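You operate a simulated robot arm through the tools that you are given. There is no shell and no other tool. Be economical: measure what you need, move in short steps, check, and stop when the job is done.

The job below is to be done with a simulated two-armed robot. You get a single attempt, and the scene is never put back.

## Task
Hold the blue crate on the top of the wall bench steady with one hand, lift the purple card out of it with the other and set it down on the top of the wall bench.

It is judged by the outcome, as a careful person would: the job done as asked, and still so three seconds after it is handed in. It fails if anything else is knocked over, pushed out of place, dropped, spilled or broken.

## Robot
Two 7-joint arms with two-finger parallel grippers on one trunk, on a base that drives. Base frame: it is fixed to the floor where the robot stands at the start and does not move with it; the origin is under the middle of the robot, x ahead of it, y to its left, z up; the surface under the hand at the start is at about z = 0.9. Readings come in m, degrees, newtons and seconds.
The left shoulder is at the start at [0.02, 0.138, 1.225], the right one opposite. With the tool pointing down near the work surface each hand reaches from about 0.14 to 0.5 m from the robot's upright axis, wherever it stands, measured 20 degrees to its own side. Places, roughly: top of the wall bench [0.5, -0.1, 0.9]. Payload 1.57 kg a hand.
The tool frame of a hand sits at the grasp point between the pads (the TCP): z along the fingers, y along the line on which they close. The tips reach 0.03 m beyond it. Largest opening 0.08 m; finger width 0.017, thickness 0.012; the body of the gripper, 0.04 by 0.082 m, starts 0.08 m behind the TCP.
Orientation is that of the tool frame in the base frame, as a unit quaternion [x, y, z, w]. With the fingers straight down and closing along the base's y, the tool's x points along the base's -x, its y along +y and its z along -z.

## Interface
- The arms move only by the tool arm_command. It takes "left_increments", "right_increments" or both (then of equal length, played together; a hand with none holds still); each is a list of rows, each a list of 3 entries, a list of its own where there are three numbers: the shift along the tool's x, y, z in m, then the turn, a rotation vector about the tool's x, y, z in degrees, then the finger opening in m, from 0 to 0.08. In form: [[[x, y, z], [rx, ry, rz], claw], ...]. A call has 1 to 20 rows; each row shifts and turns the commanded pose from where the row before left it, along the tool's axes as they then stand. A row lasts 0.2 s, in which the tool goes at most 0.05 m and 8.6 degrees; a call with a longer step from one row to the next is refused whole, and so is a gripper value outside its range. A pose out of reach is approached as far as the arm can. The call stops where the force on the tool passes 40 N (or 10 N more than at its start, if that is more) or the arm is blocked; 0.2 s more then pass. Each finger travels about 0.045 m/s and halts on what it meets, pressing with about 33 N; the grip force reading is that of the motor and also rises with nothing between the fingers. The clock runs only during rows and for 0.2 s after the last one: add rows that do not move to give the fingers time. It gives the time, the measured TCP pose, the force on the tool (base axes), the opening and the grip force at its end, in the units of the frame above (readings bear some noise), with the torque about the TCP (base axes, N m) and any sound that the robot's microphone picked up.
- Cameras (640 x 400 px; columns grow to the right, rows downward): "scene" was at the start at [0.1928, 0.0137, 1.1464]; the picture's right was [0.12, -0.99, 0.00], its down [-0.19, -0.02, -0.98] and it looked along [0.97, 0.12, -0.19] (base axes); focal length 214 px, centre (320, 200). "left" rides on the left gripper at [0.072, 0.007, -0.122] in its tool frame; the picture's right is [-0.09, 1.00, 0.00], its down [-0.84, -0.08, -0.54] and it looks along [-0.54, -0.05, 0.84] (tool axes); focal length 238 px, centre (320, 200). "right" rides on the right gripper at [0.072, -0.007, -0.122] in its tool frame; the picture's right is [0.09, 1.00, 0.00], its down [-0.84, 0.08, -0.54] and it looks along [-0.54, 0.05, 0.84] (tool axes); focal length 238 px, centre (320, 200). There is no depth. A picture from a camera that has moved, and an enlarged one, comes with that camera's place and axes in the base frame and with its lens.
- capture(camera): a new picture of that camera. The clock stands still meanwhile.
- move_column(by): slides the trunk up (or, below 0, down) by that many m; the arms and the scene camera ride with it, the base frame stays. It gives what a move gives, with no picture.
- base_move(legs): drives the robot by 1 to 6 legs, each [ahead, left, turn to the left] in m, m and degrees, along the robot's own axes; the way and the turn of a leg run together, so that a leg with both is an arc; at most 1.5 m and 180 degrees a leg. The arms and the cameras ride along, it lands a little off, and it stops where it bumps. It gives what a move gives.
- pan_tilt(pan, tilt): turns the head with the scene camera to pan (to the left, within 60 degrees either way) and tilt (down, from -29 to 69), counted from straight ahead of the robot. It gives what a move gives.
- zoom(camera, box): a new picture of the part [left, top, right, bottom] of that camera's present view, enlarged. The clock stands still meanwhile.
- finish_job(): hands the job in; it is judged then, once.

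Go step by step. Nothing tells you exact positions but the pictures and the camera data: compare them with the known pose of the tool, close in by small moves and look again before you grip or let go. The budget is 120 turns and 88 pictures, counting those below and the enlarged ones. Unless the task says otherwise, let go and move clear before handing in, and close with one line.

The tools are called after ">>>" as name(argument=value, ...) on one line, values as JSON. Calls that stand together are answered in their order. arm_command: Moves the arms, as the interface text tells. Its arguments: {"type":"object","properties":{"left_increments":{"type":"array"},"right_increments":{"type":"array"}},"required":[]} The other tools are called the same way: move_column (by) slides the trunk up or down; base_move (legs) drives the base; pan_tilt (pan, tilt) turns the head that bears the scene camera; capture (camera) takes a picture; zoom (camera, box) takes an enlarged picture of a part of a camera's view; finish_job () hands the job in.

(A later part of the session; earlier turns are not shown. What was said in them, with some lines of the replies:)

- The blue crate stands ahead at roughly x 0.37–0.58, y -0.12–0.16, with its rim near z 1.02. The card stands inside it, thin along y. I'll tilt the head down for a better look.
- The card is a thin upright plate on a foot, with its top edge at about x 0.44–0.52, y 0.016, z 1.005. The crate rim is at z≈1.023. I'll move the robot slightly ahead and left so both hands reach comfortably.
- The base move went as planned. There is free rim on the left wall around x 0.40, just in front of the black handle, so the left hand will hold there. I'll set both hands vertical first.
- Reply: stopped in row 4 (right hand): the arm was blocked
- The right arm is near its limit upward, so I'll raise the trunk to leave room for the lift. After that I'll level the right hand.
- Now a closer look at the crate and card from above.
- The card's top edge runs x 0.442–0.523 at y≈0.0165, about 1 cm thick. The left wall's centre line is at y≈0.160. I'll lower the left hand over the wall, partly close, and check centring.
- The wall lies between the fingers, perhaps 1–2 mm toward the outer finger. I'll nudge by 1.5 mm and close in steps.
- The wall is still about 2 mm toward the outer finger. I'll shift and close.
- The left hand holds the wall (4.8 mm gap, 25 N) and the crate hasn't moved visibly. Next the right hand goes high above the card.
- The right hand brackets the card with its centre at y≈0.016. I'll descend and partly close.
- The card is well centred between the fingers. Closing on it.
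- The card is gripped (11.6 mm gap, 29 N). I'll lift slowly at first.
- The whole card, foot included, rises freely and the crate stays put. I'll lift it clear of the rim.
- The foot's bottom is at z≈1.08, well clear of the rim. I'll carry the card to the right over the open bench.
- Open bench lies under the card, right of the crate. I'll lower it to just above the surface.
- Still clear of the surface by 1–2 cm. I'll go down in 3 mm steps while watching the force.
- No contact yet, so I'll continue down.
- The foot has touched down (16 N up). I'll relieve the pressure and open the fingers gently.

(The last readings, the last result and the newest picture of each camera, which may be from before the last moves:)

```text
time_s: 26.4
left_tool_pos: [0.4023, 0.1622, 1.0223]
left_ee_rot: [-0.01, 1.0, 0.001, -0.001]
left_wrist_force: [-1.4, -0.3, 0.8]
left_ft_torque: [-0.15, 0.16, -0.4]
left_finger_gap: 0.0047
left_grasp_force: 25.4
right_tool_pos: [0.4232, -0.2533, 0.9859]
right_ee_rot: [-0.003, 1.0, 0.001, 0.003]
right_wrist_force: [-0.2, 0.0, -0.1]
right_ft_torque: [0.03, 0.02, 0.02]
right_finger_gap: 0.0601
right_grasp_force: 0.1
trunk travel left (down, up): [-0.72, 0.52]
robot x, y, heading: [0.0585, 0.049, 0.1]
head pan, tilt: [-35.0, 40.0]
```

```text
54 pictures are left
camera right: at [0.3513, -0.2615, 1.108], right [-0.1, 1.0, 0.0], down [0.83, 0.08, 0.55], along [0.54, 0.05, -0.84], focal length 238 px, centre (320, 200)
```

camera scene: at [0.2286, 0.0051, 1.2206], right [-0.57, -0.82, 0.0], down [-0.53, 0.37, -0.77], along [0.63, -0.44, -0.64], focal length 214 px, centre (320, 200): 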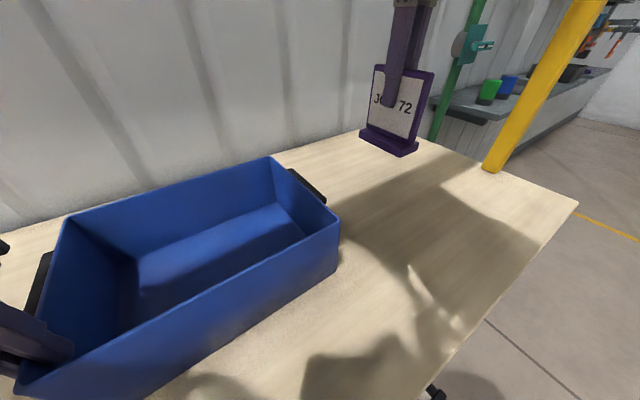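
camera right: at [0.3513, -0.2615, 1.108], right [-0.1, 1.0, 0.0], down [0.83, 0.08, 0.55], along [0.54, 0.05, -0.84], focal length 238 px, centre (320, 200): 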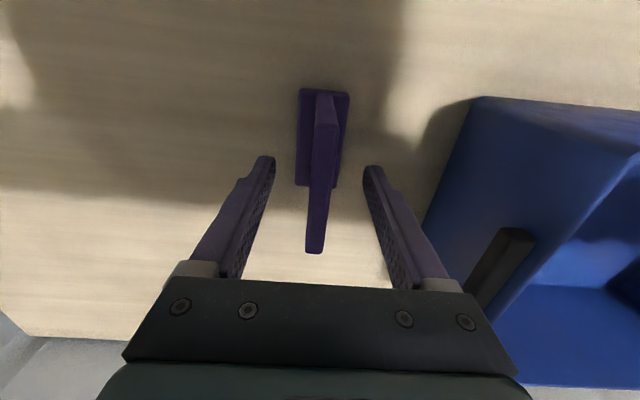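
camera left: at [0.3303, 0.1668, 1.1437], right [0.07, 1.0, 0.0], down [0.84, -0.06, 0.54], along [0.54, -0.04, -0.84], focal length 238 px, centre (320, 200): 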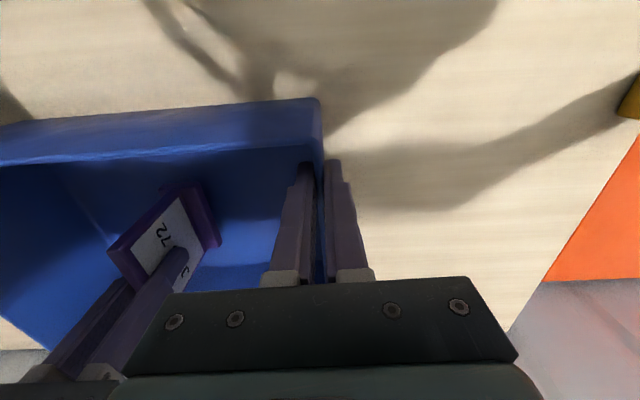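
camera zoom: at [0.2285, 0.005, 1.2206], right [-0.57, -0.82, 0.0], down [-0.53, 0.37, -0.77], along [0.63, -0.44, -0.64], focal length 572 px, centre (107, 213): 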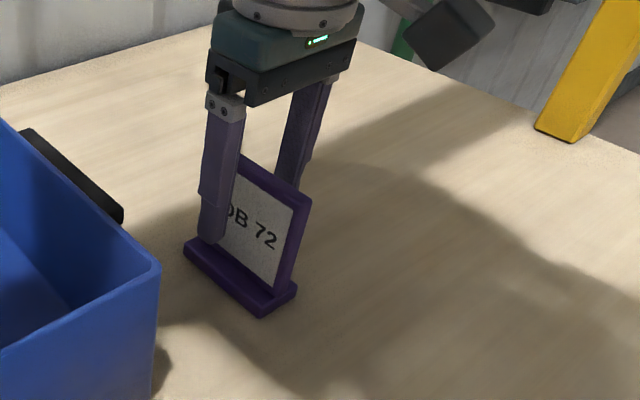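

The card stands upright on the bench on its foot. I'll raise the right hand straight up, and open the left hand from the crate wall.

>>> arm_command(right_increments=[[[0, 0, -0.02], [0, 0, 0], 0.06], [[0, 0, -0.035], [0, 0, 0], 0.06], [[0, 0, -0.035], [0, 0, 0], 0.06], [[0, 0, -0.035], [0, 0, 0], 0.06], [[0, 0, -0.035], [0, 0, 0], 0.06], [[0, 0, 0], [0, 0, 0], 0.06]])

>>> arm_command(left_increments=[[[0, 0, 0], [0, 0, 0], 0.006], [[0, 0, 0], [0, 0, 0], 0.012], [[0, 0, 0], [0, 0, 0], 0.03], [[0, 0, 0], [0, 0, 0], 0.03], [[0, 0, 0], [0, 0, 0], 0.03]])

>>> capture(camera="left")

```text
time_s: 27.8
left_tool_pos: [0.4029, 0.1628, 1.0226]
left_ee_rot: [-0.011, 1.0, 0.001, -0.001]
left_wrist_force: [-0.5, -0.7, 0.3]
left_ft_torque: [-0.13, 0.17, -0.38]
left_finger_gap: 0.0046
left_grasp_force: 25.2
right_tool_pos: [0.4212, -0.2559, 1.1475]
right_ee_rot: [-0.003, 1.0, 0.001, 0.002]
right_wrist_force: [0.2, -0.7, 0.0]
right_ft_torque: [0.03, -0.01, 0.0]
right_finger_gap: 0.0599
right_grasp_force: 0.0
trunk travel left (down, up): [-0.72, 0.52]
robot x, y, heading: [0.059, 0.054, 0.1]
head pan, tilt: [-35.0, 40.0]
```

```text
time_s: 29.0
left_tool_pos: [0.4031, 0.1642, 1.0215]
left_ee_rot: [-0.01, 1.0, 0.0, -0.002]
left_wrist_force: [-0.3, -0.4, -0.6]
left_ft_torque: [-0.02, -0.03, -0.01]
left_finger_gap: 0.0299
left_grasp_force: 0.1
right_tool_pos: [0.4219, -0.2569, 1.148]
right_ee_rot: [-0.002, 1.0, 0.0, 0.003]
right_wrist_force: [0.0, 0.2, -0.4]
right_ft_torque: [0.02, 0.01, 0.02]
right_finger_gap: 0.06
right_grasp_force: 0.1
trunk travel left (down, up): [-0.72, 0.52]
robot x, y, heading: [0.0619, 0.0479, 0.1]
head pan, tilt: [-35.0, 40.0]
```

```text
53 pictures are left
camera left: at [0.3304, 0.1667, 1.1437], right [0.07, 1.0, 0.0], down [0.84, -0.06, 0.54], along [0.54, -0.04, -0.84], focal length 238 px, centre (320, 200)
```

left: 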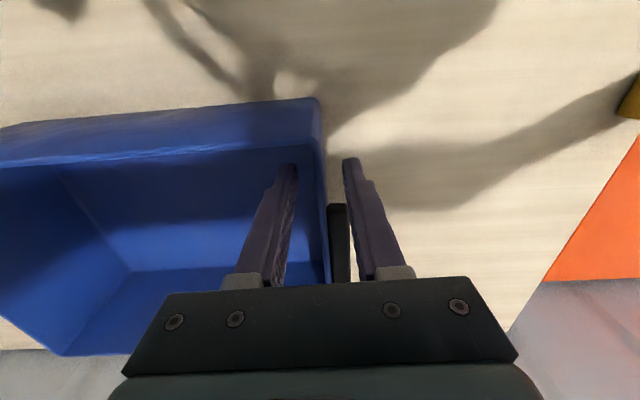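

The wall is free between the left fingers. I'll raise the left hand straight up and check the scene.

>>> arm_command(left_increments=[[[0, 0, -0.02], [0, 0, 0], 0.03], [[0, 0, -0.035], [0, 0, 0], 0.03], [[0, 0, -0.035], [0, 0, 0], 0.03], [[0, 0, -0.035], [0, 0, 0], 0.03], [[0, 0, 0], [0, 0, 0], 0.03]])

>>> pan_tilt(pan=-15, tilt=40)

>>> capture(camera="scene")

```text
time_s: 30.2
left_tool_pos: [0.402, 0.1643, 1.1495]
left_ee_rot: [-0.011, 1.0, 0.002, -0.001]
left_wrist_force: [0.6, -0.7, -0.6]
left_ft_torque: [-0.01, 0.01, 0.01]
left_finger_gap: 0.0302
left_grasp_force: 0.0
right_tool_pos: [0.4228, -0.2562, 1.148]
right_ee_rot: [-0.003, 1.0, 0.0, 0.003]
right_wrist_force: [0.1, 0.1, 0.1]
right_ft_torque: [-0.03, -0.03, 0.02]
right_finger_gap: 0.0601
right_grasp_force: 0.0
trunk travel left (down, up): [-0.72, 0.52]
robot x, y, heading: [0.0625, 0.0521, 0.2]
head pan, tilt: [-35.0, 40.0]
```

```text
time_s: 31.0
left_tool_pos: [0.4012, 0.1642, 1.149]
left_ee_rot: [-0.01, 1.0, 0.001, 0.0]
left_wrist_force: [0.2, -0.2, 0.2]
left_ft_torque: [-0.03, 0.0, 0.0]
left_finger_gap: 0.0301
left_grasp_force: 0.0
right_tool_pos: [0.4222, -0.2567, 1.1477]
right_ee_rot: [-0.003, 1.0, 0.0, 0.003]
right_wrist_force: [0.0, 0.2, 0.0]
right_ft_torque: [-0.02, -0.01, -0.01]
right_finger_gap: 0.0602
right_grasp_force: 0.0
trunk travel left (down, up): [-0.72, 0.52]
robot x, y, heading: [0.0609, 0.0523, 0.4]
head pan, tilt: [-15.0, 40.0]
```

```text
52 pictures are left
camera scene: at [0.241, 0.0317, 1.2207], right [-0.26, -0.97, 0.0], down [-0.62, 0.16, -0.77], along [0.74, -0.2, -0.64], focal length 214 px, centre (320, 200)
```

scene: 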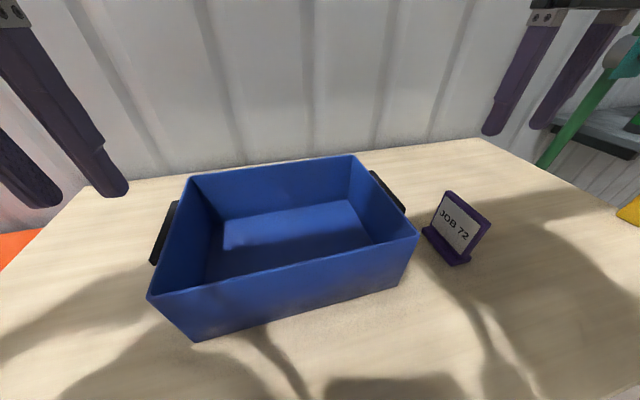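

The card stands upright on the bench beside the crate. The crate is in place and both hands are clear, so I'm handing in.

>>> finish_job()

```text
The job is handed in.
```

The purple card was lifted out while the left hand held the blue crate steady; it now stands upright on the top of the wall bench, to the right of the crate, with both hands clear.
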